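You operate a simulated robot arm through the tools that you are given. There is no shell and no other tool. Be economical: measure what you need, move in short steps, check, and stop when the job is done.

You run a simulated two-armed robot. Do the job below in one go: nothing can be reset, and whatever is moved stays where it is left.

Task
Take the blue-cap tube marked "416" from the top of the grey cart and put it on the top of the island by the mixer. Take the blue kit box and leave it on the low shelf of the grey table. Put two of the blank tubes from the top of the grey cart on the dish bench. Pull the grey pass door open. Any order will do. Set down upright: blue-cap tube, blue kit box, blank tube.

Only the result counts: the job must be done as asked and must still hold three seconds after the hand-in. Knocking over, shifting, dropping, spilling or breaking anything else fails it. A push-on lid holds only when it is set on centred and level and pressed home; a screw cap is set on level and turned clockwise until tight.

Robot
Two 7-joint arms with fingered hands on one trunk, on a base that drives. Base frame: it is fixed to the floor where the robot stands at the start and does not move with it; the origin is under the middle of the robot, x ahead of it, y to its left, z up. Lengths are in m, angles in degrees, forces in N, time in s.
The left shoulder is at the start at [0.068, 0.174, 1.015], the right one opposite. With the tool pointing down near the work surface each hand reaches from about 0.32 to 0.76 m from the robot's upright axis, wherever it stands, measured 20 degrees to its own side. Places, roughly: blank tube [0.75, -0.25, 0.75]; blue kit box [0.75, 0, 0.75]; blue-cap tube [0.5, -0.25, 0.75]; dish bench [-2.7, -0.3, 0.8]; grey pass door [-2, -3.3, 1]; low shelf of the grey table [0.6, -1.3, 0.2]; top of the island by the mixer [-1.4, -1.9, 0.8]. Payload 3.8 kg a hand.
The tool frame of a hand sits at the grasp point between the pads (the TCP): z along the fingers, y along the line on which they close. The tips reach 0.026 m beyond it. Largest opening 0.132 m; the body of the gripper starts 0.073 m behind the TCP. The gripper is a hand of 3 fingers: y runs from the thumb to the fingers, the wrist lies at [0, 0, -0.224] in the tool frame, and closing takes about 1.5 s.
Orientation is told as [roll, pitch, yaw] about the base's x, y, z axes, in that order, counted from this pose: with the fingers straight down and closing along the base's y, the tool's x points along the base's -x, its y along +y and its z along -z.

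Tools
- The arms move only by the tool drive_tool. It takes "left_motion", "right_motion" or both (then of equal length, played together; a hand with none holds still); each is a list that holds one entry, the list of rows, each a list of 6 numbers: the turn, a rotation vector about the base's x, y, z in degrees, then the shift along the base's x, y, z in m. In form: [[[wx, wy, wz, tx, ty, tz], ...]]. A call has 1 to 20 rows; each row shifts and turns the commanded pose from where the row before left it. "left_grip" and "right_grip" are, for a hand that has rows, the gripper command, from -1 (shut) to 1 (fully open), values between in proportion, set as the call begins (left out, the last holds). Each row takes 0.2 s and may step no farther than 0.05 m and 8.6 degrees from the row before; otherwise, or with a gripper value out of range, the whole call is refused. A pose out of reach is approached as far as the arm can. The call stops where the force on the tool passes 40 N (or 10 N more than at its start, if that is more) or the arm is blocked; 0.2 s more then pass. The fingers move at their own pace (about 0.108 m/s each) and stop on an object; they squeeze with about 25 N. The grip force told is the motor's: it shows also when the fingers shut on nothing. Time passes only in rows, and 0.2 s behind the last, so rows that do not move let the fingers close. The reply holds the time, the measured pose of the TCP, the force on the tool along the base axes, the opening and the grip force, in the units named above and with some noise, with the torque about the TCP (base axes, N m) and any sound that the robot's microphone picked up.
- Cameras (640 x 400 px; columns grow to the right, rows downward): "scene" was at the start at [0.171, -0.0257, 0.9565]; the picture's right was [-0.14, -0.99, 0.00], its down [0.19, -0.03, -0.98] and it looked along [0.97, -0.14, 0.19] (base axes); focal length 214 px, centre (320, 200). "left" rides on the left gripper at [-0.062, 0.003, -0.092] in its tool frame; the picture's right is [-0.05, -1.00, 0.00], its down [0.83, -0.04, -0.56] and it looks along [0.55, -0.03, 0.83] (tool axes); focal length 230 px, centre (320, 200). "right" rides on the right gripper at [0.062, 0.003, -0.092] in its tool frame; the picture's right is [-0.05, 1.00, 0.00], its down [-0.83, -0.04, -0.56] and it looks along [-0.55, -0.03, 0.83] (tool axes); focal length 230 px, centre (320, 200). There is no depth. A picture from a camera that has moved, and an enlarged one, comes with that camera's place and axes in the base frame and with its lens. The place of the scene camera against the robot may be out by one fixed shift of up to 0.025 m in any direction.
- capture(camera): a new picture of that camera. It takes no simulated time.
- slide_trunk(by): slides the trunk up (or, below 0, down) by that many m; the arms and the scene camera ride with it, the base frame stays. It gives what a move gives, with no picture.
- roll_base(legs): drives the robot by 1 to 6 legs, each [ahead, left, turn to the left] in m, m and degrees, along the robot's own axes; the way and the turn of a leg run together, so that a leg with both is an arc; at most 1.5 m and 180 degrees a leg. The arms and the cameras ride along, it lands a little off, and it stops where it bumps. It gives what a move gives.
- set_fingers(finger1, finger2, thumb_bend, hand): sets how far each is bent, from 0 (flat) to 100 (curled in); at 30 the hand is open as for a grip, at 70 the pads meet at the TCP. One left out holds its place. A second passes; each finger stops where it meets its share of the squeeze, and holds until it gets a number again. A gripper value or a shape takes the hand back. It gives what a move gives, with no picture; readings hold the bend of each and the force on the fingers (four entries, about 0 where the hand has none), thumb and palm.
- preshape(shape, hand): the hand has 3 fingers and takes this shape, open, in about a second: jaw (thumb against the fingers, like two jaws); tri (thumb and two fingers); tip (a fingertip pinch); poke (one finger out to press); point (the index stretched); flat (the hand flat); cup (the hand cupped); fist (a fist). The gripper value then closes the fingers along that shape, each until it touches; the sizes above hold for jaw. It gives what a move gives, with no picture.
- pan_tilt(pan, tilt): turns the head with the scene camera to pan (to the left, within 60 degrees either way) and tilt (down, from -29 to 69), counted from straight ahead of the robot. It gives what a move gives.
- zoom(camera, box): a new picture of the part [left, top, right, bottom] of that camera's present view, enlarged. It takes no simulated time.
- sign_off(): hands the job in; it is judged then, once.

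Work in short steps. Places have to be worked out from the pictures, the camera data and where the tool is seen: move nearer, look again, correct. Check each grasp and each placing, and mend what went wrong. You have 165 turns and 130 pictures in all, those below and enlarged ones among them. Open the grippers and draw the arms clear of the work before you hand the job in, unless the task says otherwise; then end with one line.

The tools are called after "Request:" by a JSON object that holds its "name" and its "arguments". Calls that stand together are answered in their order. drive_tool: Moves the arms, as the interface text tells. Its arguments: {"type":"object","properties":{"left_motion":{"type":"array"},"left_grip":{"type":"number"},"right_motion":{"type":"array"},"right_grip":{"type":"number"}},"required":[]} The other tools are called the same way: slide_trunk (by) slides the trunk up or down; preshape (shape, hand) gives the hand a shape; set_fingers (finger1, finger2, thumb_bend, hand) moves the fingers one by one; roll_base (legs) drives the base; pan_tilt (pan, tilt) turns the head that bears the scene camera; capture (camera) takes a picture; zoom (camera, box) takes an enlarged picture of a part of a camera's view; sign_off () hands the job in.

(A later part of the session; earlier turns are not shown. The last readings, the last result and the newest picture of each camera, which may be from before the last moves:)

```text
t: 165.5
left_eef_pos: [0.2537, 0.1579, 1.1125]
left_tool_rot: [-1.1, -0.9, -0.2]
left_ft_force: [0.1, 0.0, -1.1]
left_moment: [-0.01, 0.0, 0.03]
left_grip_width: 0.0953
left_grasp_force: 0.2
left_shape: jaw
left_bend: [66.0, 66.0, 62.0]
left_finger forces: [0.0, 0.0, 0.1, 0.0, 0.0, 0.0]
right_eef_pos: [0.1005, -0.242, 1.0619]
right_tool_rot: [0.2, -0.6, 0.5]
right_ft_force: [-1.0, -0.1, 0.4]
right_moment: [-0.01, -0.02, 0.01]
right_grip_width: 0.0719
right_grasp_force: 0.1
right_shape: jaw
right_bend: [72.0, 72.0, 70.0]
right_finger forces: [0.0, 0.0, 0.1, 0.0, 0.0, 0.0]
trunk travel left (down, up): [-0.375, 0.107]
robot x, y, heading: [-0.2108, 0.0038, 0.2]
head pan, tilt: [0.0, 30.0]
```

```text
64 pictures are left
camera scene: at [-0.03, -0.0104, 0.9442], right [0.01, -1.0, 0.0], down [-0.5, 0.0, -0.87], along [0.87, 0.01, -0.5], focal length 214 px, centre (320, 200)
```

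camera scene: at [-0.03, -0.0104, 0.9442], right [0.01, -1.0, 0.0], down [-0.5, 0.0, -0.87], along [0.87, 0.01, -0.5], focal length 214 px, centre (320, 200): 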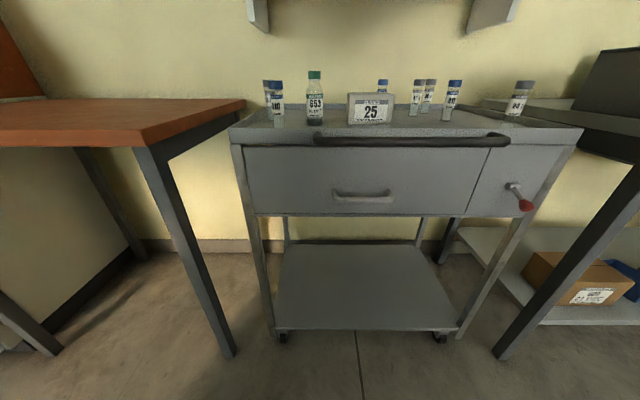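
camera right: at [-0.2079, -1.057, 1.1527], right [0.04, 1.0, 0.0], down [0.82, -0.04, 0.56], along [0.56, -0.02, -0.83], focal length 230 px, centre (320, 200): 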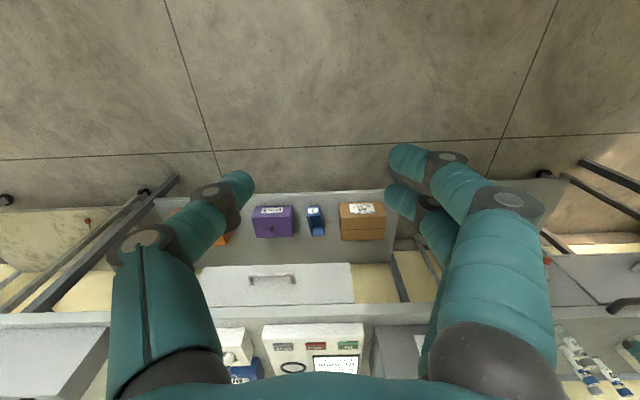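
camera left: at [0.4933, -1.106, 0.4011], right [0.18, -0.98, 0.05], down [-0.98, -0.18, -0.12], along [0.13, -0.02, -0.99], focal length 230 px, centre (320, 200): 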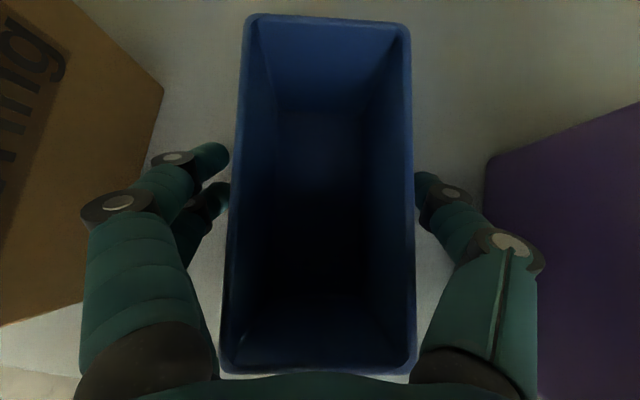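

The cart is ahead as before. I drive forward to x≈0 and move both hands over their blanks: right over 24 g, left over 36 g.

Request:
{"name": "roll_base", "arguments": {"legs": [[0.21, 0, 0]]}}

Request:
{"name": "drive_tool", "arguments": {"right_motion": [[[0, 0.6, 0, 0.03, -0.036, 0], [0, 0, 0, 0.03, -0.036, 0], [0, 0, 0, 0.03, -0.036, 0], [0, 0, 0, 0.03, -0.036, 0], [0, 0, 0, 0.03, -0.03, 0]]], "left_motion": [[[1.1, 0.9, 0, 0.02, 0, 0], [0, 0, 0, 0.02, 0, 0], [0, 0, 0, 0.02, 0, 0], [0, 0, 0, 0.02, 0, 0], [0, 0, 0, 0.02, -0.01, 0]]], "left_grip": 0.1, "right_grip": 0.1}}

Request:
{"name": "capture", "arguments": {"camera": "right"}}

Request:
{"name": "capture", "arguments": {"camera": "left"}}

```text
t: 167.1
left_eef_pos: [0.4623, 0.1596, 1.1123]
left_tool_rot: [-1.0, -0.9, -0.2]
left_ft_force: [0.9, 0.1, 0.2]
left_moment: [0.0, 0.0, -0.03]
left_grip_width: 0.0956
left_grasp_force: 0.1
left_shape: jaw
left_bend: [66.0, 66.0, 62.0]
left_finger forces: [0.0, 0.1, 0.0, 0.0, 0.1, 0.0]
right_eef_pos: [0.3089, -0.2415, 1.0619]
right_tool_rot: [0.2, -0.6, 0.4]
right_ft_force: [0.1, 0.1, 0.4]
right_moment: [0.0, 0.0, -0.01]
right_grip_width: 0.0722
right_grasp_force: 0.1
right_shape: jaw
right_bend: [72.0, 72.0, 70.0]
right_finger forces: [0.1, 0.0, 0.0, 0.1, 0.0, 0.0]
trunk travel left (down, up): [-0.375, 0.107]
robot x, y, heading: [-0.0043, 0.0055, 0.2]
head pan, tilt: [0.0, 30.0]
```

```text
t: 168.3
left_eef_pos: [0.5632, 0.1495, 1.1126]
left_tool_rot: [0.2, 0.1, -0.2]
left_ft_force: [-0.7, 0.7, 0.3]
left_moment: [0.05, -0.02, 0.01]
left_grip_width: 0.0734
left_grasp_force: 0.2
left_shape: jaw
left_bend: [72.0, 72.0, 70.0]
left_finger forces: [0.0, 0.1, 0.0, 0.1, 0.0, 0.1]
right_eef_pos: [0.4604, -0.4167, 1.0606]
right_tool_rot: [0.0, -0.1, 0.5]
right_ft_force: [-0.5, 0.2, 0.2]
right_moment: [0.04, -0.03, 0.0]
right_grip_width: 0.0719
right_grasp_force: 0.0
right_shape: jaw
right_bend: [72.0, 72.0, 70.0]
right_finger forces: [0.0, 0.1, 0.1, 0.0, 0.0, 0.0]
trunk travel left (down, up): [-0.375, 0.107]
robot x, y, heading: [-0.0057, 0.0078, 0.3]
head pan, tilt: [0.0, 30.0]
```

```text
63 pictures are left
camera right: at [0.3982, -0.4139, 1.1522], right [0.04, 1.0, 0.0], down [0.83, -0.04, 0.56], along [0.55, -0.02, -0.83], focal length 230 px, centre (320, 200)
```

right: 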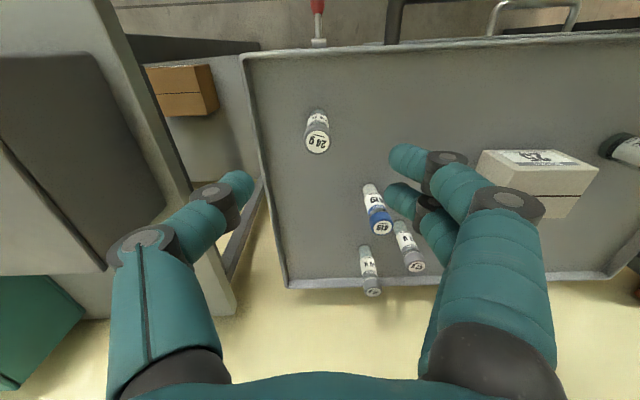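

```text
62 pictures are left
camera left: at [0.6245, 0.151, 1.2059], right [0.05, -1.0, 0.0], down [-0.83, -0.04, 0.56], along [-0.55, -0.03, -0.83], focal length 230 px, centre (320, 200)
```

left: 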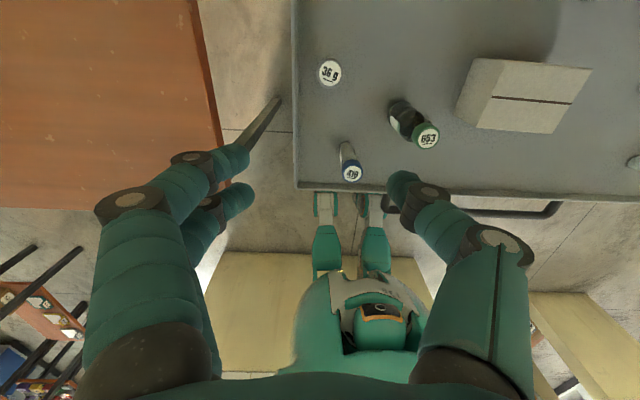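

24 g ≈(0.478,-0.419), 36 g ≈(0.602,0.138). I lower both to just above cap height and align; left lowers first before moving forward because of the wall shelf.

Request:
{"name": "drive_tool", "arguments": {"right_motion": [[[0, 0, -0.4, 0.01, -0.003, -0.03], [0, 0, 0, 0.008, 0, -0.03], [0, 0, 0, 0, 0, -0.03], [0, 0, 0, 0, 0, 0], [0, 0, 0, 0, 0, 0], [0, 0, 0, 0, 0, 0]]], "left_motion": [[[0, 0, 0, 0, -0.004, -0.048], [0, 0, 0, 0, -0.004, -0.048], [0, 0, 0, 0, -0.004, -0.048], [0, 0, 0, 0.02, 0, 0], [0, 0, 0, 0.018, 0, 0], [0, 0, 0, 0, 0, 0]]]}}

Request:
{"name": "capture", "arguments": {"camera": "right"}}

Request:
{"name": "capture", "arguments": {"camera": "left"}}

```text
t: 169.7
left_eef_pos: [0.6007, 0.1372, 0.9696]
left_tool_rot: [0.1, 0.1, -0.2]
left_ft_force: [-0.4, -0.5, -0.8]
left_moment: [0.0, 0.0, 0.03]
left_grip_width: 0.0732
left_grasp_force: 0.0
left_shape: jaw
left_bend: [72.0, 72.0, 70.0]
left_finger forces: [0.0, 0.0, 0.0, 0.1, 0.0, 0.0]
right_eef_pos: [0.4764, -0.4203, 0.9705]
right_tool_rot: [0.2, 0.0, -0.1]
right_ft_force: [-0.8, -0.1, 0.0]
right_moment: [-0.02, -0.01, -0.02]
right_grip_width: 0.0722
right_grasp_force: 0.1
right_shape: jaw
right_bend: [72.0, 72.0, 70.0]
right_finger forces: [0.0, 0.1, 0.1, 0.0, 0.1, 0.0]
trunk travel left (down, up): [-0.375, 0.107]
robot x, y, heading: [-0.0091, 0.0011, 0.3]
head pan, tilt: [0.0, 30.0]
```

```text
61 pictures are left
camera right: at [0.4155, -0.4159, 1.0631], right [0.05, 1.0, 0.0], down [0.83, -0.04, 0.56], along [0.55, -0.03, -0.83], focal length 230 px, centre (320, 200)
```

right: 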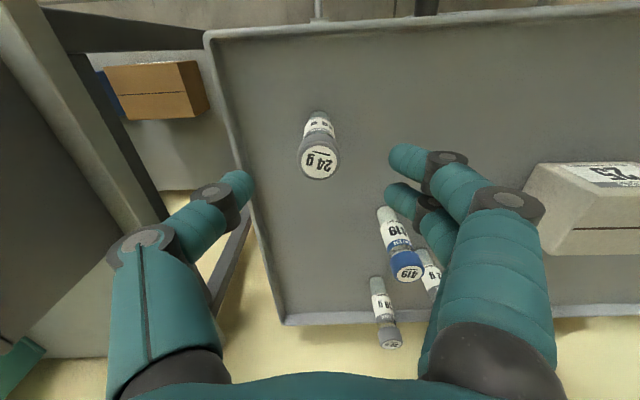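

```text
60 pictures are left
camera left: at [0.6625, 0.1392, 1.0628], right [0.05, -1.0, 0.0], down [-0.83, -0.04, 0.55], along [-0.55, -0.03, -0.83], focal length 230 px, centre (320, 200)
```

left: 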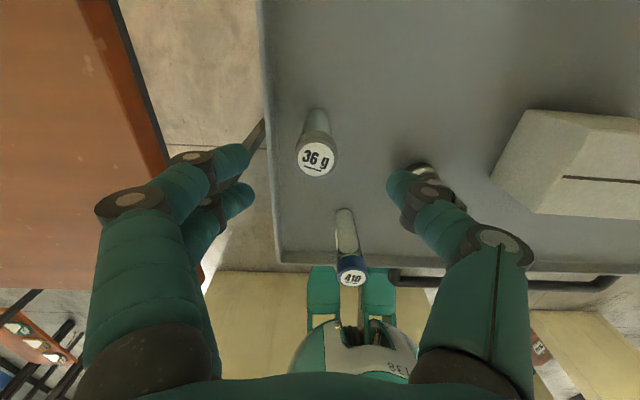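

Both hands are centred over the caps. I descend 0.08 to z≈0.89 with both.

Request:
{"name": "drive_tool", "arguments": {"right_motion": [[[0, 0, 0, 0.001, 0, -0.03], [0, 0, 0, 0, 0, -0.03], [0, 0, 0, 0, 0, -0.02], [0, 0, 0, 0, 0, 0]]], "left_motion": [[[0, 0, 0, 0, 0.001, -0.03], [0, 0, 0, 0, 0, -0.03], [0, 0, 0, 0, 0, -0.02], [0, 0, 0, 0, 0, 0]]]}}

Request:
{"name": "capture", "arguments": {"camera": "left"}}

Request:
{"name": "capture", "arguments": {"camera": "right"}}

```text
t: 170.7
left_eef_pos: [0.6013, 0.1375, 0.8888]
left_tool_rot: [0.0, -0.1, -0.2]
left_ft_force: [0.3, 0.1, 0.1]
left_moment: [-0.02, -0.02, -0.01]
left_grip_width: 0.0733
left_grasp_force: 0.0
left_shape: jaw
left_bend: [72.0, 72.0, 70.0]
left_finger forces: [0.1, 0.0, 0.0, 0.1, 0.0, 0.0]
right_eef_pos: [0.4786, -0.4186, 0.8897]
right_tool_rot: [0.2, 0.0, 0.2]
right_ft_force: [1.3, 0.2, 1.2]
right_moment: [0.02, 0.0, 0.03]
right_grip_width: 0.0722
right_grasp_force: 0.0
right_shape: jaw
right_bend: [72.0, 72.0, 70.0]
right_finger forces: [0.0, 0.1, 0.1, 0.0, 0.0, 0.0]
trunk travel left (down, up): [-0.375, 0.107]
robot x, y, heading: [-0.0099, 0.0019, 0.2]
head pan, tilt: [0.0, 30.0]
```

```text
59 pictures are left
camera left: at [0.6625, 0.1408, 0.9821], right [0.05, -1.0, 0.0], down [-0.83, -0.04, 0.55], along [-0.55, -0.03, -0.83], focal length 230 px, centre (320, 200)
```

left: 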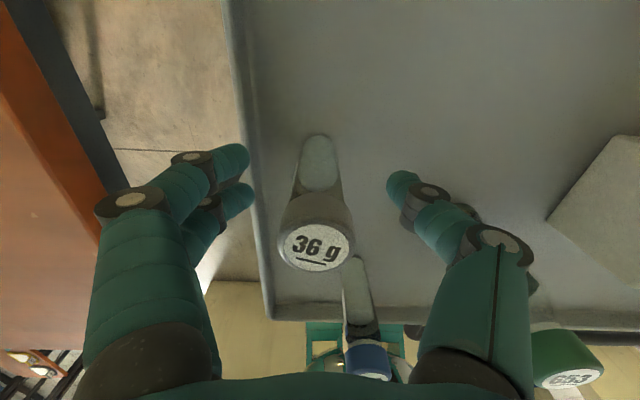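

```text
58 pictures are left
camera right: at [0.4166, -0.4152, 0.9826], right [0.05, 1.0, 0.0], down [0.83, -0.04, 0.56], along [0.56, -0.03, -0.83], focal length 230 px, centre (320, 200)
```

right: 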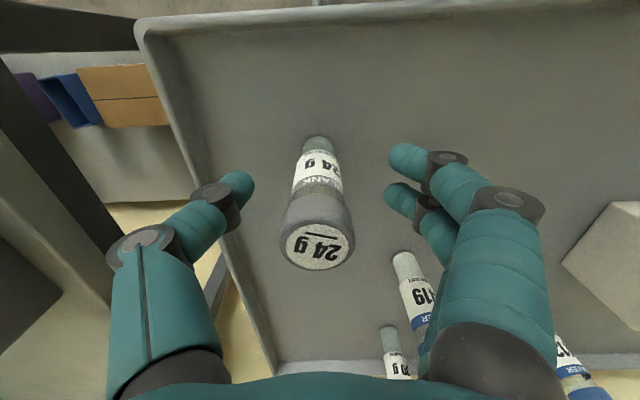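

Both tubes are centred. I close both grippers.

Request:
{"name": "drive_tool", "arguments": {"right_motion": [[[0, 0, 0, 0, 0, 0], [0, 0, 0, 0, 0, 0], [0, 0, 0, 0, 0, 0], [0, 0, 0, 0, 0, 0], [0, 0, 0, 0, 0, 0]]], "left_motion": [[[0, 0, 0, 0, 0, 0], [0, 0, 0, 0, 0, 0], [0, 0, 0, 0, 0, 0], [0, 0, 0, 0, 0, 0], [0, 0, 0, 0, 0, 0]]], "left_grip": -1, "right_grip": -1}}

Request:
{"name": "drive_tool", "arguments": {"right_motion": [[[0, 0, 0, 0, 0, 0.02], [0, 0, 0, 0, 0, 0.03], [0, 0, 0, 0, 0, 0.04], [0, 0, 0, 0, 0, 0.04]]], "left_motion": [[[0, 0, 0, 0, 0, 0.02], [0, 0, 0, 0, 0, 0.03], [0, 0, 0, 0, 0, 0.03], [0, 0, 0, 0, 0, 0.0]]]}}

Request:
{"name": "capture", "arguments": {"camera": "left"}}

Request:
{"name": "capture", "arguments": {"camera": "right"}}

```text
t: 171.9
left_eef_pos: [0.6002, 0.1385, 0.8874]
left_tool_rot: [0.0, 0.1, -0.2]
left_ft_force: [-0.1, -0.1, -1.2]
left_moment: [-0.03, -0.03, 0.01]
left_grip_width: 0.0163
left_grasp_force: 25.1
left_shape: jaw
left_bend: [72.0, 72.0, 70.0]
left_finger forces: [10.7, 11.8, 0.0, 0.1, 22.3, 0.0]
right_eef_pos: [0.4775, -0.4191, 0.8901]
right_tool_rot: [0.1, 0.0, 0.1]
right_ft_force: [-0.2, 0.4, 0.2]
right_moment: [0.02, 0.03, 0.0]
right_grip_width: 0.0159
right_grasp_force: 25.2
right_shape: jaw
right_bend: [72.0, 73.0, 70.0]
right_finger forces: [10.7, 11.9, 0.0, 0.0, 22.1, 0.0]
trunk travel left (down, up): [-0.375, 0.107]
robot x, y, heading: [-0.0047, 0.0011, 0.2]
head pan, tilt: [0.0, 30.0]
```

```text
t: 172.9
left_eef_pos: [0.6006, 0.1397, 0.9688]
left_tool_rot: [0.0, 0.0, -0.2]
left_ft_force: [0.9, 1.1, -0.1]
left_moment: [0.03, 0.0, 0.01]
left_grip_width: 0.0163
left_grasp_force: 24.5
left_shape: jaw
left_bend: [72.0, 72.0, 70.0]
left_finger forces: [11.1, 11.9, 0.0, 0.0, 22.2, 0.0]
right_eef_pos: [0.4778, -0.4162, 1.0203]
right_tool_rot: [0.2, 0.0, 0.1]
right_ft_force: [-0.2, 0.1, -0.3]
right_moment: [0.0, -0.01, 0.03]
right_grip_width: 0.0157
right_grasp_force: 24.9
right_shape: jaw
right_bend: [72.0, 73.0, 70.0]
right_finger forces: [11.4, 12.7, 0.0, 0.1, 22.1, 0.0]
trunk travel left (down, up): [-0.375, 0.107]
robot x, y, heading: [-0.0043, -0.0001, 0.6]
head pan, tilt: [0.0, 30.0]
```

```text
57 pictures are left
camera left: at [0.6627, 0.1417, 1.0623], right [0.05, -1.0, 0.0], down [-0.83, -0.04, 0.55], along [-0.55, -0.03, -0.83], focal length 230 px, centre (320, 200)
```

left: 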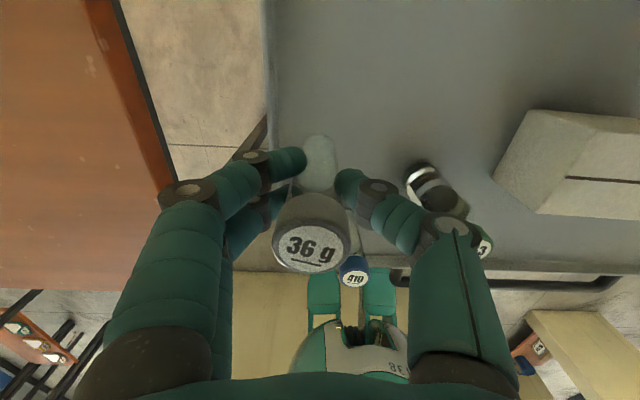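

```text
56 pictures are left
camera right: at [0.4166, -0.4137, 1.1126], right [0.05, 1.0, 0.0], down [0.83, -0.04, 0.56], along [0.55, -0.03, -0.83], focal length 230 px, centre (320, 200)
```

right: 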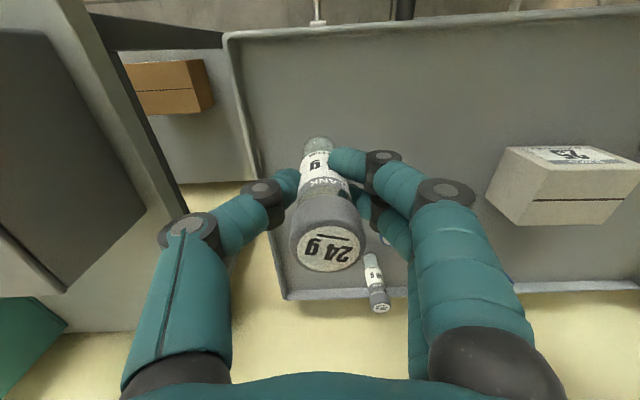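

Both blanks held. I retract the left hand back and up, and tuck the right hand.

Request:
{"name": "drive_tool", "arguments": {"right_motion": [[[0, 0, 0, -0.03, 0.02, 0], [0, 0, 0, -0.03, 0.02, 0], [0, 0, 0, -0.03, 0.02, 0], [0, 0, 0, -0.03, 0.02, 0], [0, 0, 0, -0.03, 0.01, 0], [0, 0, 0, 0, 0, 0.02]]], "left_motion": [[[0, 0, 0, -0.03, 0, 0.03], [0, 0, 0, -0.03, 0, 0.03], [0, 0, 0, -0.04, 0, 0.01], [0, 0, 0, -0.04, 0.01, 0], [0, 0, 0, -0.04, 0.01, 0], [0, 0, 0, -0.04, 0.01, 0]]]}}

Request:
{"name": "roll_base", "arguments": {"legs": [[-0.22, 0, 0]]}}

Request:
{"name": "pan_tilt", "arguments": {"pan": 60, "tilt": 20}}

Request:
{"name": "capture", "arguments": {"camera": "scene"}}

Request:
{"name": "capture", "arguments": {"camera": "left"}}

```text
t: 174.3
left_eef_pos: [0.3792, 0.1696, 1.0385]
left_tool_rot: [0.1, -0.1, -0.2]
left_ft_force: [0.5, -0.3, 0.1]
left_moment: [-0.01, 0.0, -0.01]
left_grip_width: 0.0161
left_grasp_force: 25.0
left_shape: jaw
left_bend: [72.0, 72.0, 70.0]
left_finger forces: [11.7, 12.3, 0.0, 0.1, 22.1, 0.0]
right_eef_pos: [0.3264, -0.3267, 1.0417]
right_tool_rot: [0.1, -0.2, 0.1]
right_ft_force: [-0.7, 0.7, 0.2]
right_moment: [-0.01, 0.03, 0.0]
right_grip_width: 0.0154
right_grasp_force: 24.9
right_shape: jaw
right_bend: [72.0, 73.0, 70.0]
right_finger forces: [11.5, 13.1, 0.0, 0.0, 22.1, 0.1]
trunk travel left (down, up): [-0.375, 0.107]
robot x, y, heading: [-0.0092, 0.0015, 0.4]
head pan, tilt: [0.0, 30.0]
```

```text
t: 176.0
left_eef_pos: [0.1601, 0.1676, 1.0376]
left_tool_rot: [0.0, -0.1, -0.2]
left_ft_force: [-0.5, -0.1, -0.1]
left_moment: [-0.04, -0.04, 0.01]
left_grip_width: 0.0163
left_grasp_force: 24.8
left_shape: jaw
left_bend: [72.0, 72.0, 70.0]
left_finger forces: [11.8, 12.4, 0.0, 0.0, 22.2, 0.0]
right_eef_pos: [0.1074, -0.3296, 1.0407]
right_tool_rot: [0.2, 0.0, 0.2]
right_ft_force: [0.7, -0.5, 1.1]
right_moment: [0.01, -0.04, -0.01]
right_grip_width: 0.0155
right_grasp_force: 25.5
right_shape: jaw
right_bend: [72.0, 73.0, 70.0]
right_finger forces: [11.6, 13.2, 0.0, 0.1, 22.1, 0.1]
trunk travel left (down, up): [-0.375, 0.107]
robot x, y, heading: [-0.2286, 0.0027, 0.2]
head pan, tilt: [0.0, 30.0]
```

```text
t: 177.3
left_eef_pos: [0.1593, 0.1672, 1.0394]
left_tool_rot: [0.1, 0.0, -0.2]
left_ft_force: [-0.6, -0.3, -0.8]
left_moment: [-0.05, 0.0, 0.03]
left_grip_width: 0.0158
left_grasp_force: 24.9
left_shape: jaw
left_bend: [72.0, 72.0, 70.0]
left_finger forces: [11.7, 12.3, 0.0, 0.0, 22.1, 0.0]
right_eef_pos: [0.1078, -0.3301, 1.0404]
right_tool_rot: [0.2, 0.0, 0.0]
right_ft_force: [-0.6, 0.0, -0.3]
right_moment: [-0.02, 0.01, -0.02]
right_grip_width: 0.0156
right_grasp_force: 24.8
right_shape: jaw
right_bend: [72.0, 73.0, 70.0]
right_finger forces: [11.5, 13.1, 0.0, 0.0, 22.1, 0.0]
trunk travel left (down, up): [-0.375, 0.107]
robot x, y, heading: [-0.2256, 0.0028, 0.4]
head pan, tilt: [60.0, 20.0]
```

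```text
55 pictures are left
camera scene: at [-0.0854, 0.0697, 0.9602], right [0.87, -0.5, 0.0], down [-0.17, -0.3, -0.94], along [0.47, 0.82, -0.34], focal length 214 px, centre (320, 200)
```

scene: 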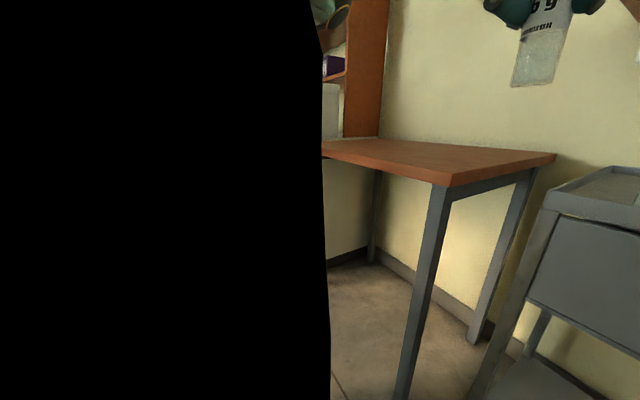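

```text
54 pictures are left
camera left: at [0.2214, 0.1697, 1.1326], right [0.05, -1.0, 0.0], down [-0.83, -0.04, 0.55], along [-0.55, -0.03, -0.83], focal length 230 px, centre (320, 200)
```

left: 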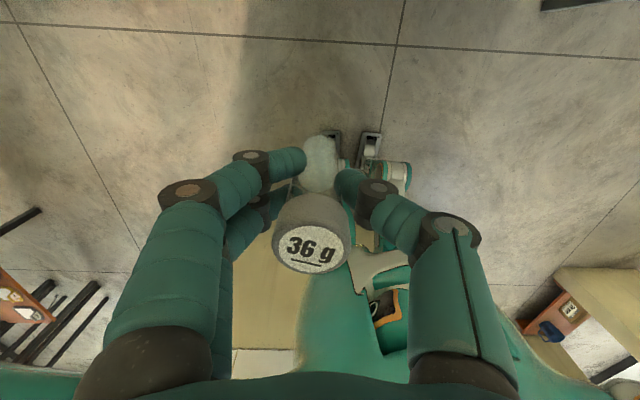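

Behind me is another island; the known clear corridor is at y≈-1.1. I strafe there, turn to face -x, and look.

Request:
{"name": "roll_base", "arguments": {"legs": [[0, -1.12, 0], [0, 0, -179]]}}

Request:
{"name": "pan_tilt", "arguments": {"pan": 0, "tilt": 10}}

Request:
{"name": "capture", "arguments": {"camera": "scene"}}

```text
t: 190.4
left_eef_pos: [-0.5964, -1.311, 1.0385]
left_tool_rot: [0.0, -0.1, -178.4]
left_ft_force: [-0.8, -0.6, -0.2]
left_moment: [-0.01, 0.01, 0.02]
left_grip_width: 0.0156
left_grasp_force: 24.8
left_shape: jaw
left_bend: [72.0, 72.0, 70.0]
left_finger forces: [12.1, 12.5, 0.1, 0.0, 22.0, 0.0]
right_eef_pos: [-0.5603, -0.8111, 1.0407]
right_tool_rot: [0.2, 0.0, -178.1]
right_ft_force: [-0.6, 0.5, -0.6]
right_moment: [-0.01, -0.01, 0.03]
right_grip_width: 0.0152
right_grasp_force: 25.1
right_shape: jaw
right_bend: [72.0, 72.0, 70.0]
right_finger forces: [9.4, 12.8, 0.1, 0.0, 21.9, 0.0]
trunk travel left (down, up): [-0.375, 0.107]
robot x, y, heading: [-0.2169, -1.1304, -177.7]
head pan, tilt: [60.0, 20.0]
```

```text
t: 191.7
left_eef_pos: [-0.5959, -1.311, 1.0389]
left_tool_rot: [0.0, 0.0, -178.2]
left_ft_force: [0.4, 0.4, -0.7]
left_moment: [-0.01, 0.01, 0.0]
left_grip_width: 0.0162
left_grasp_force: 25.5
left_shape: jaw
left_bend: [72.0, 72.0, 70.0]
left_finger forces: [12.0, 12.5, 0.0, 0.0, 22.0, 0.0]
right_eef_pos: [-0.5615, -0.8117, 1.0403]
right_tool_rot: [0.2, 0.0, -178.1]
right_ft_force: [0.1, -0.8, -0.1]
right_moment: [-0.02, -0.03, -0.01]
right_grip_width: 0.0154
right_grasp_force: 24.9
right_shape: jaw
right_bend: [72.0, 72.0, 70.0]
right_finger forces: [9.5, 12.8, 0.0, 0.0, 21.9, 0.0]
trunk travel left (down, up): [-0.375, 0.107]
robot x, y, heading: [-0.2148, -1.1339, -177.6]
head pan, tilt: [0.0, 10.0]
```

```text
53 pictures are left
camera scene: at [-0.4044, -1.1542, 0.9765], right [-0.04, 1.0, 0.0], down [0.17, 0.01, -0.98], along [-0.98, -0.04, -0.17], focal length 214 px, centre (320, 200)
```

scene: 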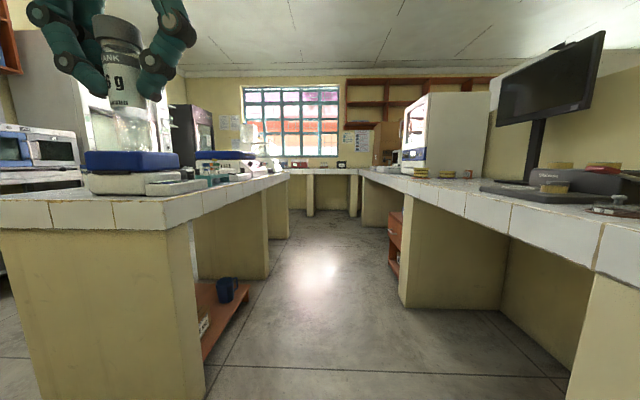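

The aisle is clear to the end bench under the window. I drive ahead 1.1 m and look at the end/right side.

Request:
{"name": "roll_base", "arguments": {"legs": [[0, 0, -2.3], [1.1, 0, 0]]}}

Request:
{"name": "pan_tilt", "arguments": {"pan": -20, "tilt": 15}}

Request:
{"name": "capture", "arguments": {"camera": "scene"}}

```text
t: 197.7
left_eef_pos: [-1.7081, -1.2933, 1.0393]
left_tool_rot: [0.0, 0.0, 179.3]
left_ft_force: [0.6, 0.1, -1.9]
left_moment: [-0.03, 0.0, 0.0]
left_grip_width: 0.0161
left_grasp_force: 25.6
left_shape: jaw
left_bend: [72.0, 72.0, 70.0]
left_finger forces: [12.0, 12.6, 0.0, 0.0, 22.1, 0.1]
right_eef_pos: [-1.6512, -0.7962, 1.0414]
right_tool_rot: [0.2, 0.0, 179.5]
right_ft_force: [-0.4, 0.4, -1.2]
right_moment: [0.0, -0.02, 0.0]
right_grip_width: 0.0155
right_grasp_force: 24.6
right_shape: jaw
right_bend: [72.0, 72.0, 70.0]
right_finger forces: [9.4, 12.9, 0.1, 0.0, 21.9, 0.0]
trunk travel left (down, up): [-0.375, 0.107]
robot x, y, heading: [-1.3202, -1.1294, 179.9]
head pan, tilt: [0.0, 10.0]
```

```text
t: 198.6
left_eef_pos: [-1.7093, -1.2931, 1.0398]
left_tool_rot: [0.0, -0.1, 179.3]
left_ft_force: [0.0, 0.5, -1.1]
left_moment: [0.02, 0.02, 0.01]
left_grip_width: 0.0158
left_grasp_force: 25.3
left_shape: jaw
left_bend: [72.0, 72.0, 70.0]
left_finger forces: [12.1, 12.5, 0.0, 0.0, 22.0, 0.1]
right_eef_pos: [-1.6523, -0.7955, 1.0411]
right_tool_rot: [0.3, 0.0, 179.6]
right_ft_force: [0.3, -0.4, -1.0]
right_moment: [0.03, 0.02, -0.02]
right_grip_width: 0.0153
right_grasp_force: 24.7
right_shape: jaw
right_bend: [72.0, 72.0, 70.0]
right_finger forces: [9.5, 12.8, 0.0, 0.0, 21.9, 0.0]
trunk travel left (down, up): [-0.375, 0.107]
robot x, y, heading: [-1.3226, -1.1317, 179.8]
head pan, tilt: [-20.0, 15.0]
```

```text
52 pictures are left
camera scene: at [-1.5036, -1.1117, 0.9684], right [0.34, 0.94, 0.0], down [0.24, -0.09, -0.97], along [-0.91, 0.33, -0.26], focal length 214 px, centre (320, 200)
```

scene: 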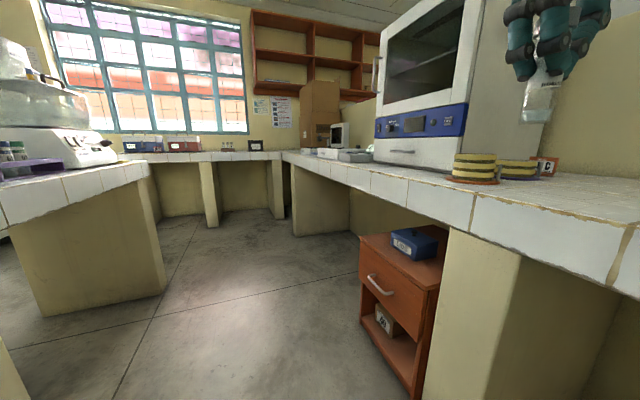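

The target location (-2.7,-0.3) is on the right counter beyond the oven. I drive further down the aisle and look there.

Request:
{"name": "roll_base", "arguments": {"legs": [[0.95, 0, 0]]}}

Request:
{"name": "pan_tilt", "arguments": {"pan": -50, "tilt": 20}}

Request:
{"name": "capture", "arguments": {"camera": "scene"}}

```text
t: 203.6
left_eef_pos: [-2.6707, -1.288, 1.0378]
left_tool_rot: [0.0, 0.0, 179.1]
left_ft_force: [-0.5, 0.0, -0.9]
left_moment: [-0.01, 0.01, 0.02]
left_grip_width: 0.0162
left_grasp_force: 25.5
left_shape: jaw
left_bend: [72.0, 72.0, 70.0]
left_finger forces: [12.1, 12.5, 0.1, 0.0, 22.0, 0.0]
right_eef_pos: [-2.6111, -0.7908, 1.0411]
right_tool_rot: [0.2, 0.0, 179.4]
right_ft_force: [0.0, -0.7, 0.1]
right_moment: [0.0, -0.04, 0.02]
right_grip_width: 0.0152
right_grasp_force: 25.0
right_shape: jaw
right_bend: [72.0, 72.0, 70.0]
right_finger forces: [9.5, 12.8, 0.1, 0.0, 21.9, 0.0]
trunk travel left (down, up): [-0.375, 0.107]
robot x, y, heading: [-2.2817, -1.125, 179.7]
head pan, tilt: [-20.0, 15.0]
```

```text
t: 204.5
left_eef_pos: [-2.6698, -1.2879, 1.0392]
left_tool_rot: [0.0, -0.1, 179.2]
left_ft_force: [-0.2, 0.2, -0.7]
left_moment: [-0.02, -0.02, -0.01]
left_grip_width: 0.016
left_grasp_force: 24.8
left_shape: jaw
left_bend: [72.0, 72.0, 70.0]
left_finger forces: [12.1, 12.5, 0.0, 0.0, 22.0, 0.0]
right_eef_pos: [-2.6103, -0.791, 1.0423]
right_tool_rot: [0.3, 0.0, 179.3]
right_ft_force: [0.1, 0.1, 1.0]
right_moment: [0.01, 0.0, 0.01]
right_grip_width: 0.0156
right_grasp_force: 24.6
right_shape: jaw
right_bend: [72.0, 72.0, 70.0]
right_finger forces: [9.5, 12.7, 0.1, 0.1, 21.9, 0.0]
trunk travel left (down, up): [-0.375, 0.107]
robot x, y, heading: [-2.2803, -1.1251, 179.4]
head pan, tilt: [-50.0, 20.0]
```

```text
51 pictures are left
camera scene: at [-2.4362, -1.0675, 0.9602], right [0.77, 0.64, 0.0], down [0.22, -0.26, -0.94], along [-0.6, 0.72, -0.34], focal length 214 px, centre (320, 200)
```

scene: 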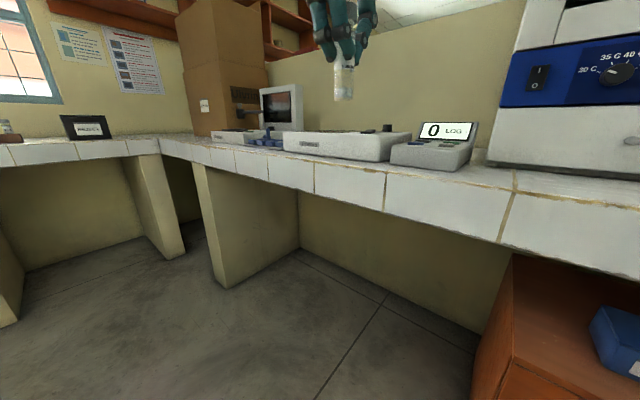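

I raise the trunk and turn right to face this counter for a top view.

Request:
{"name": "slide_trunk", "arguments": {"by": 0.1}}

Request:
{"name": "roll_base", "arguments": {"legs": [[0.35, 0, 0], [0, 0, -90]]}}

Request:
{"name": "pan_tilt", "arguments": {"pan": 0, "tilt": 25}}

Request:
{"name": "capture", "arguments": {"camera": "scene"}}

Request:
{"name": "capture", "arguments": {"camera": "right"}}

```text
t: 205.8
left_eef_pos: [-2.6712, -1.2872, 1.1369]
left_tool_rot: [0.1, 0.0, 179.2]
left_ft_force: [-0.5, 0.2, 0.3]
left_moment: [0.01, -0.01, 0.04]
left_grip_width: 0.016
left_grasp_force: 25.2
left_shape: jaw
left_bend: [72.0, 72.0, 70.0]
left_finger forces: [12.3, 12.7, 0.0, 0.0, 21.8, 0.0]
right_eef_pos: [-2.6131, -0.7893, 1.1394]
right_tool_rot: [0.2, 0.1, 179.4]
right_ft_force: [-0.1, 0.8, -0.4]
right_moment: [0.04, -0.03, 0.02]
right_grip_width: 0.0152
right_grasp_force: 24.7
right_shape: jaw
right_bend: [72.0, 72.0, 70.0]
right_finger forces: [9.6, 13.0, 0.0, 0.1, 22.0, 0.0]
trunk travel left (down, up): [-0.475, 0.007]
robot x, y, heading: [-2.2836, -1.126, 179.9]
head pan, tilt: [-50.0, 20.0]
```

```text
t: 211.9
left_eef_pos: [-2.7957, -0.737, 1.138]
left_tool_rot: [0.0, 0.0, 89.4]
left_ft_force: [0.0, 0.8, -0.8]
left_moment: [-0.02, -0.02, -0.03]
left_grip_width: 0.0164
left_grasp_force: 24.8
left_shape: jaw
left_bend: [72.0, 72.0, 70.0]
left_finger forces: [12.5, 12.6, 0.0, 0.0, 21.8, 0.0]
right_eef_pos: [-2.2981, -0.7923, 1.1409]
right_tool_rot: [0.2, -0.1, 89.6]
right_ft_force: [0.1, 0.4, -0.2]
right_moment: [-0.01, -0.01, -0.02]
right_grip_width: 0.015
right_grasp_force: 25.6
right_shape: jaw
right_bend: [72.0, 72.0, 70.0]
right_finger forces: [9.1, 13.0, 0.1, 0.0, 21.8, 0.0]
trunk travel left (down, up): [-0.475, 0.007]
robot x, y, heading: [-2.6289, -1.1214, 89.8]
head pan, tilt: [-50.0, 20.0]
```

```text
t: 213.1
left_eef_pos: [-2.7948, -0.7357, 1.1391]
left_tool_rot: [0.0, 0.0, 89.4]
left_ft_force: [0.0, 0.0, -0.6]
left_moment: [-0.02, -0.05, 0.02]
left_grip_width: 0.0158
left_grasp_force: 24.8
left_shape: jaw
left_bend: [72.0, 72.0, 70.0]
left_finger forces: [12.4, 12.6, 0.0, 0.1, 21.7, 0.0]
right_eef_pos: [-2.2971, -0.7925, 1.1411]
right_tool_rot: [0.3, 0.0, 89.7]
right_ft_force: [0.8, 0.1, -0.4]
right_moment: [-0.02, 0.01, 0.0]
right_grip_width: 0.0153
right_grasp_force: 25.1
right_shape: jaw
right_bend: [72.0, 72.0, 70.0]
right_finger forces: [9.2, 13.1, 0.0, 0.1, 21.8, 0.0]
trunk travel left (down, up): [-0.475, 0.007]
robot x, y, heading: [-2.6318, -1.122, 90.1]
head pan, tilt: [0.0, 25.0]
```

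```text
50 pictures are left
camera scene: at [-2.632, -0.9377, 1.0836], right [1.0, 0.0, 0.0], down [0.0, -0.42, -0.91], along [0.0, 0.91, -0.42], focal length 214 px, centre (320, 200)
```

scene: 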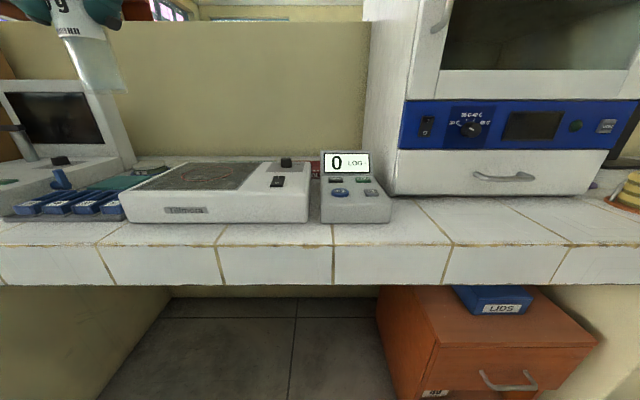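

```text
49 pictures are left
camera right: at [-2.301, -0.854, 1.2328], right [-1.0, 0.06, 0.0], down [0.05, 0.83, 0.56], along [0.03, 0.55, -0.83], focal length 230 px, centre (320, 200)
```

right: 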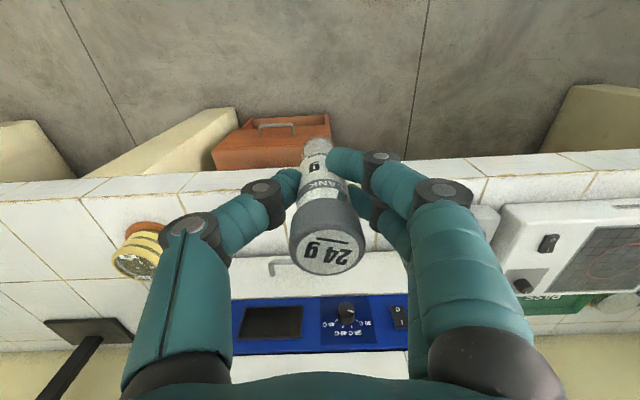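

The counter has a free ~0.2 m deep strip in front of the oven (x≈-2.46…-1.95, y≈-0.65…-0.45). I lower the trunk, move forward, and bring the 24 g tube over (-2.30,-0.58).

Request:
{"name": "slide_trunk", "arguments": {"by": -0.1}}

Request:
{"name": "roll_base", "arguments": {"legs": [[0.1, 0, 0]]}}

Request:
{"name": "drive_tool", "arguments": {"right_motion": [[[0, 0, 0, 0, 0.04, 0], [0, 0, 0, 0, 0.04, 0], [0, 0, 0, 0, 0.03, -0.02], [0, 0, 0, 0, 0, -0.03]]]}}

Request:
{"name": "capture", "arguments": {"camera": "right"}}

Request:
{"name": "capture", "arguments": {"camera": "scene"}}

```text
t: 214.4
left_eef_pos: [-2.7952, -0.7369, 1.0402]
left_tool_rot: [0.0, -0.2, 89.4]
left_ft_force: [-0.6, -0.2, -0.2]
left_moment: [0.04, -0.01, 0.0]
left_grip_width: 0.0162
left_grasp_force: 25.0
left_shape: jaw
left_bend: [72.0, 72.0, 70.0]
left_finger forces: [12.5, 12.8, 0.0, 0.0, 21.8, 0.1]
right_eef_pos: [-2.2994, -0.7929, 1.0401]
right_tool_rot: [0.1, -0.1, 89.7]
right_ft_force: [0.7, -0.1, -0.3]
right_moment: [-0.04, 0.01, -0.01]
right_grip_width: 0.015
right_grasp_force: 24.6
right_shape: jaw
right_bend: [72.0, 72.0, 70.0]
right_finger forces: [9.3, 13.3, 0.0, 0.0, 22.0, 0.1]
trunk travel left (down, up): [-0.375, 0.107]
robot x, y, heading: [-2.6332, -1.1232, 90.0]
head pan, tilt: [0.0, 25.0]
```

```text
t: 215.6
left_eef_pos: [-2.7961, -0.6369, 1.0387]
left_tool_rot: [0.0, 0.0, 89.4]
left_ft_force: [0.1, 0.3, -0.5]
left_moment: [-0.02, 0.03, 0.01]
left_grip_width: 0.0161
left_grasp_force: 25.5
left_shape: jaw
left_bend: [72.0, 72.0, 70.0]
left_finger forces: [12.6, 12.9, 0.0, 0.0, 21.7, 0.1]
right_eef_pos: [-2.2979, -0.6928, 1.0421]
right_tool_rot: [0.2, 0.1, 89.7]
right_ft_force: [-0.3, 1.2, -0.5]
right_moment: [-0.01, 0.02, 0.01]
right_grip_width: 0.015
right_grasp_force: 25.0
right_shape: jaw
right_bend: [72.0, 72.0, 70.0]
right_finger forces: [9.3, 13.1, 0.0, 0.0, 21.9, 0.1]
trunk travel left (down, up): [-0.375, 0.107]
robot x, y, heading: [-2.6327, -1.025, 90.2]
head pan, tilt: [0.0, 25.0]
```

```text
t: 216.6
left_eef_pos: [-2.7949, -0.6381, 1.0396]
left_tool_rot: [0.1, 0.0, 89.4]
left_ft_force: [0.3, -0.7, 0.0]
left_moment: [-0.02, -0.03, 0.01]
left_grip_width: 0.0158
left_grasp_force: 25.2
left_shape: jaw
left_bend: [72.0, 72.0, 70.0]
left_finger forces: [12.6, 12.8, 0.0, 0.0, 21.9, 0.0]
right_eef_pos: [-2.297, -0.5822, 0.9918]
right_tool_rot: [0.1, -0.1, 89.8]
right_ft_force: [-0.4, -0.6, -0.3]
right_moment: [-0.02, -0.03, -0.01]
right_grip_width: 0.0148
right_grasp_force: 24.6
right_shape: jaw
right_bend: [72.0, 72.0, 70.0]
right_finger forces: [9.7, 13.4, 0.1, 0.0, 21.7, 0.0]
trunk travel left (down, up): [-0.375, 0.107]
robot x, y, heading: [-2.6319, -1.0272, 90.1]
head pan, tilt: [0.0, 25.0]
```

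```text
48 pictures are left
camera right: at [-2.2997, -0.6439, 1.0835], right [-1.0, 0.06, 0.0], down [0.05, 0.83, 0.56], along [0.03, 0.56, -0.83], focal length 230 px, centre (320, 200)
```

right: 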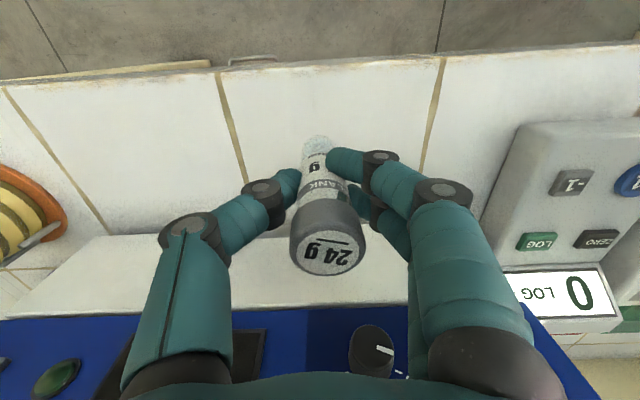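

```text
47 pictures are left
camera scene: at [-2.6318, -0.8517, 0.9521], right [1.0, 0.0, 0.0], down [0.0, -0.42, -0.91], along [0.0, 0.91, -0.42], focal length 214 px, centre (320, 200)
```

scene: 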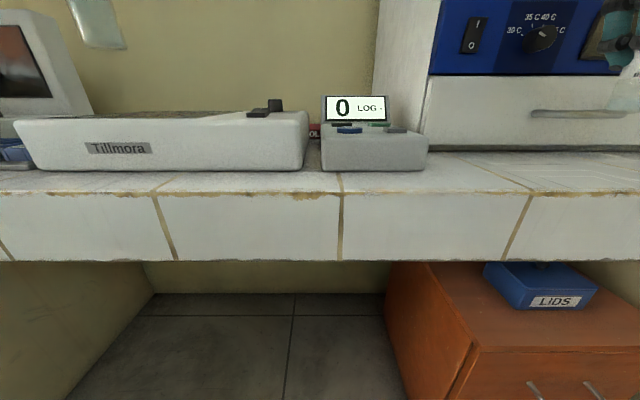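

Space below is free. I lower the 24 g tube to contact.

Request:
{"name": "drive_tool", "arguments": {"right_motion": [[[0, 0, 0, 0, 0.015, -0.015], [0, 0, 0, 0, 0, -0.02], [0, 0, 0, 0, 0, -0.015], [0, 0, 0, 0, 0, -0.005], [0, 0, 0, 0, 0, -0.003], [0, 0, 0, 0, 0, -0.003], [0, 0, 0, 0, 0, -0.003], [0, 0, 0, 0, 0, -0.003], [0, 0, 0, 0, 0, -0.003], [0, 0, 0, 0, 0, -0.003]]]}}

```text
t: 218.8
left_eef_pos: [-2.7962, -0.6401, 1.0409]
left_tool_rot: [0.0, -0.1, 89.3]
left_ft_force: [0.1, -0.1, 0.0]
left_moment: [-0.02, 0.03, 0.02]
left_grip_width: 0.0156
left_grasp_force: 25.1
left_shape: jaw
left_bend: [72.0, 72.0, 70.0]
left_finger forces: [12.6, 12.8, 0.0, 0.0, 21.7, 0.0]
right_eef_pos: [-2.297, -0.5688, 0.9178]
right_tool_rot: [0.2, -0.2, 89.9]
right_ft_force: [0.6, -0.7, 5.6]
right_moment: [-0.03, -0.01, 0.02]
right_grip_width: 0.0157
right_grasp_force: 25.3
right_shape: jaw
right_bend: [72.0, 73.0, 70.0]
right_finger forces: [11.0, 13.7, 0.0, 0.1, 23.9, 0.1]
trunk travel left (down, up): [-0.375, 0.107]
robot x, y, heading: [-2.6322, -1.0271, 90.0]
head pan, tilt: [0.0, 25.0]
```

Contact (≈6 N) at z≈0.918. I release and rise, then check.

Request:
{"name": "drive_tool", "arguments": {"right_motion": [[[0, 0, 0, 0, 0, 0], [0, 0, 0, 0, 0, 0], [0, 0, 0, 0, 0, 0], [0, 0, 0, 0, 0, 0], [0, 0, 0, 0, 0, 0.02], [0, 0, 0, 0, 0, 0.03], [0, 0, 0, 0, 0, 0.04], [0, 0, 0, 0, 0, 0.03]]], "right_grip": 0.1}}

Request:
{"name": "capture", "arguments": {"camera": "right"}}

```text
t: 220.6
left_eef_pos: [-2.7956, -0.6378, 1.0382]
left_tool_rot: [0.0, 0.0, 89.4]
left_ft_force: [-0.1, -0.2, -1.5]
left_moment: [-0.01, 0.01, -0.04]
left_grip_width: 0.0162
left_grasp_force: 25.3
left_shape: jaw
left_bend: [72.0, 72.0, 70.0]
left_finger forces: [12.6, 12.8, 0.0, 0.0, 21.7, 0.0]
right_eef_pos: [-2.2986, -0.5688, 1.0381]
right_tool_rot: [0.2, 0.0, 89.6]
right_ft_force: [-0.3, 0.0, 0.1]
right_moment: [0.03, 0.01, 0.0]
right_grip_width: 0.0718
right_grasp_force: 0.0
right_shape: jaw
right_bend: [72.0, 72.0, 70.0]
right_finger forces: [0.0, 0.0, 0.1, 0.0, 0.0, 0.1]
trunk travel left (down, up): [-0.375, 0.107]
robot x, y, heading: [-2.6337, -1.0285, 90.1]
head pan, tilt: [0.0, 25.0]
```

```text
46 pictures are left
camera right: at [-2.3016, -0.63, 1.13], right [-1.0, 0.06, 0.0], down [0.05, 0.83, 0.56], along [0.03, 0.55, -0.83], focal length 230 px, centre (320, 200)
```

right: 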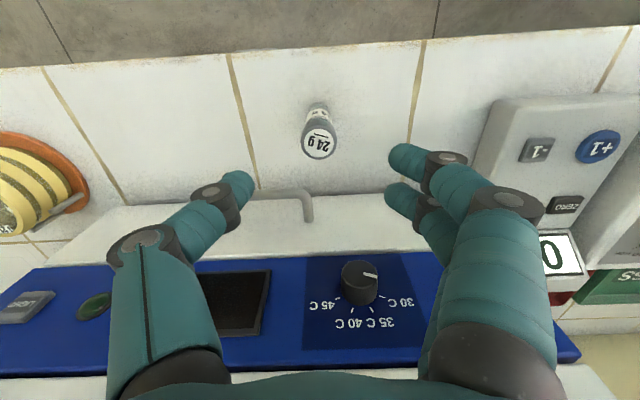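

24 g is upright. Next, the 36 g tube in the left hand goes at about (-2.15,-0.59), between the placed tube and the dish stack. I retract, shift the base right, and approach.

Request:
{"name": "drive_tool", "arguments": {"right_motion": [[[0, 0, 0, 0, -0.045, 0], [0, 0, 0, 0, -0.045, 0], [0, 0, 0, 0, -0.045, 0]]]}}

Request:
{"name": "roll_base", "arguments": {"legs": [[-0.15, 0, 0], [0, -0.645, 0], [0.12, 0, 0]]}}

Request:
{"name": "capture", "arguments": {"camera": "left"}}

Request:
{"name": "capture", "arguments": {"camera": "scene"}}

```text
t: 221.4
left_eef_pos: [-2.7948, -0.6389, 1.0401]
left_tool_rot: [0.0, -0.1, 89.5]
left_ft_force: [-0.6, -0.5, 0.1]
left_moment: [-0.02, -0.01, -0.02]
left_grip_width: 0.0159
left_grasp_force: 24.8
left_shape: jaw
left_bend: [72.0, 72.0, 70.0]
left_finger forces: [12.6, 12.8, 0.1, 0.0, 21.8, 0.0]
right_eef_pos: [-2.2978, -0.706, 1.0388]
right_tool_rot: [0.3, -0.1, 89.6]
right_ft_force: [0.3, -0.3, 1.2]
right_moment: [0.03, 0.0, -0.02]
right_grip_width: 0.0721
right_grasp_force: 0.1
right_shape: jaw
right_bend: [72.0, 72.0, 70.0]
right_finger forces: [0.1, 0.1, 0.0, 0.1, 0.0, 0.0]
trunk travel left (down, up): [-0.375, 0.107]
robot x, y, heading: [-2.6327, -1.0265, 90.0]
head pan, tilt: [0.0, 25.0]
```

```text
t: 226.8
left_eef_pos: [-2.1492, -0.6686, 1.0391]
left_tool_rot: [0.1, 0.0, 89.5]
left_ft_force: [0.3, 0.1, -0.1]
left_moment: [0.01, 0.01, 0.0]
left_grip_width: 0.0158
left_grasp_force: 24.2
left_shape: jaw
left_bend: [72.0, 72.0, 70.0]
left_finger forces: [12.8, 13.0, 0.1, 0.0, 21.9, 0.1]
right_eef_pos: [-1.6528, -0.735, 1.0378]
right_tool_rot: [0.1, 0.0, 89.8]
right_ft_force: [-0.4, -0.2, -0.7]
right_moment: [-0.02, 0.01, 0.0]
right_grip_width: 0.0719
right_grasp_force: 0.2
right_shape: jaw
right_bend: [72.0, 72.0, 70.0]
right_finger forces: [0.0, 0.0, 0.0, 0.0, 0.0, 0.1]
trunk travel left (down, up): [-0.375, 0.107]
robot x, y, heading: [-1.984, -1.0589, 90.1]
head pan, tilt: [0.0, 25.0]
```

```text
45 pictures are left
camera left: at [-2.1524, -0.608, 1.1325], right [1.0, 0.04, 0.0], down [0.04, -0.83, 0.55], along [0.02, -0.55, -0.83], focal length 230 px, centre (320, 200)
```

left: 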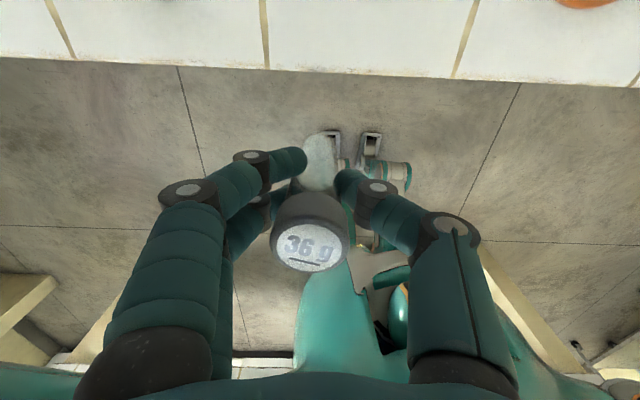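

```text
44 pictures are left
camera scene: at [-1.9864, -0.8823, 0.952], right [1.0, 0.0, 0.0], down [0.0, -0.42, -0.91], along [0.0, 0.91, -0.42], focal length 214 px, centre (320, 200)
```

scene: 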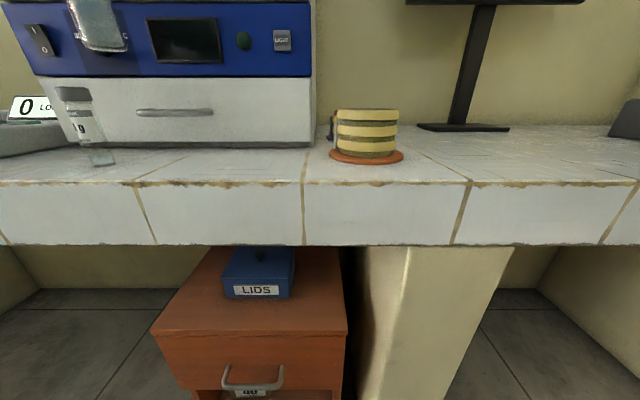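

The counter edge is at y≈-0.639; I move the left hand to y≈-0.585 and lower to contact.

Request:
{"name": "drive_tool", "arguments": {"left_motion": [[[0, 0, 0, 0, 0.04, 0], [0, 0, 0, 0, 0.043, 0], [0, 0, 0, 0, 0, -0.045], [0, 0, 0, 0, 0, -0.045], [0, 0, 0, 0, 0, -0.015], [0, 0, 0, 0, 0, -0.007], [0, 0, 0, 0, 0, -0.003], [0, 0, 0, 0, 0, -0.003], [0, 0, 0, 0, 0, -0.003], [0, 0, 0, 0, 0, -0.003]]]}}

Request:
{"name": "capture", "arguments": {"camera": "left"}}

```text
t: 229.0
left_eef_pos: [-2.1493, -0.5869, 0.9175]
left_tool_rot: [0.0, -0.4, 89.5]
left_ft_force: [-0.1, 0.4, 10.1]
left_moment: [0.04, 0.1, 0.02]
left_grip_width: 0.016
left_grasp_force: 25.0
left_shape: jaw
left_bend: [72.0, 73.0, 70.0]
left_finger forces: [14.7, 14.6, 0.0, 0.1, 25.2, 0.1]
right_eef_pos: [-1.6527, -0.7366, 1.0377]
right_tool_rot: [0.3, -0.2, 89.7]
right_ft_force: [0.1, 0.2, 0.3]
right_moment: [-0.01, -0.02, 0.01]
right_grip_width: 0.0723
right_grasp_force: 0.0
right_shape: jaw
right_bend: [72.0, 72.0, 70.0]
right_finger forces: [0.1, 0.1, 0.1, 0.0, 0.0, 0.1]
trunk travel left (down, up): [-0.375, 0.107]
robot x, y, heading: [-1.9888, -1.0559, 90.0]
head pan, tilt: [0.0, 25.0]
```

```text
43 pictures are left
camera left: at [-2.1518, -0.526, 1.0108], right [1.0, 0.04, 0.0], down [0.04, -0.83, 0.55], along [0.02, -0.55, -0.83], focal length 230 px, centre (320, 200)
```

left: 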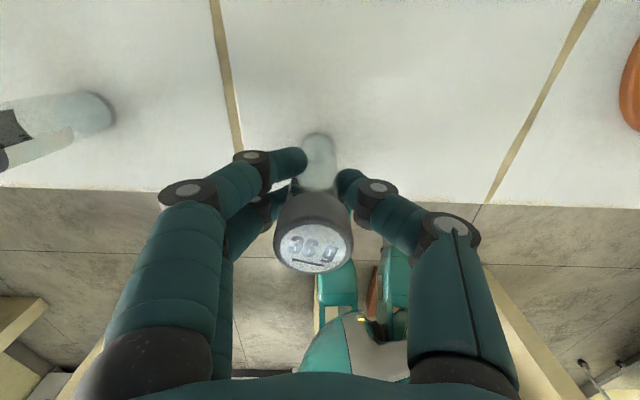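

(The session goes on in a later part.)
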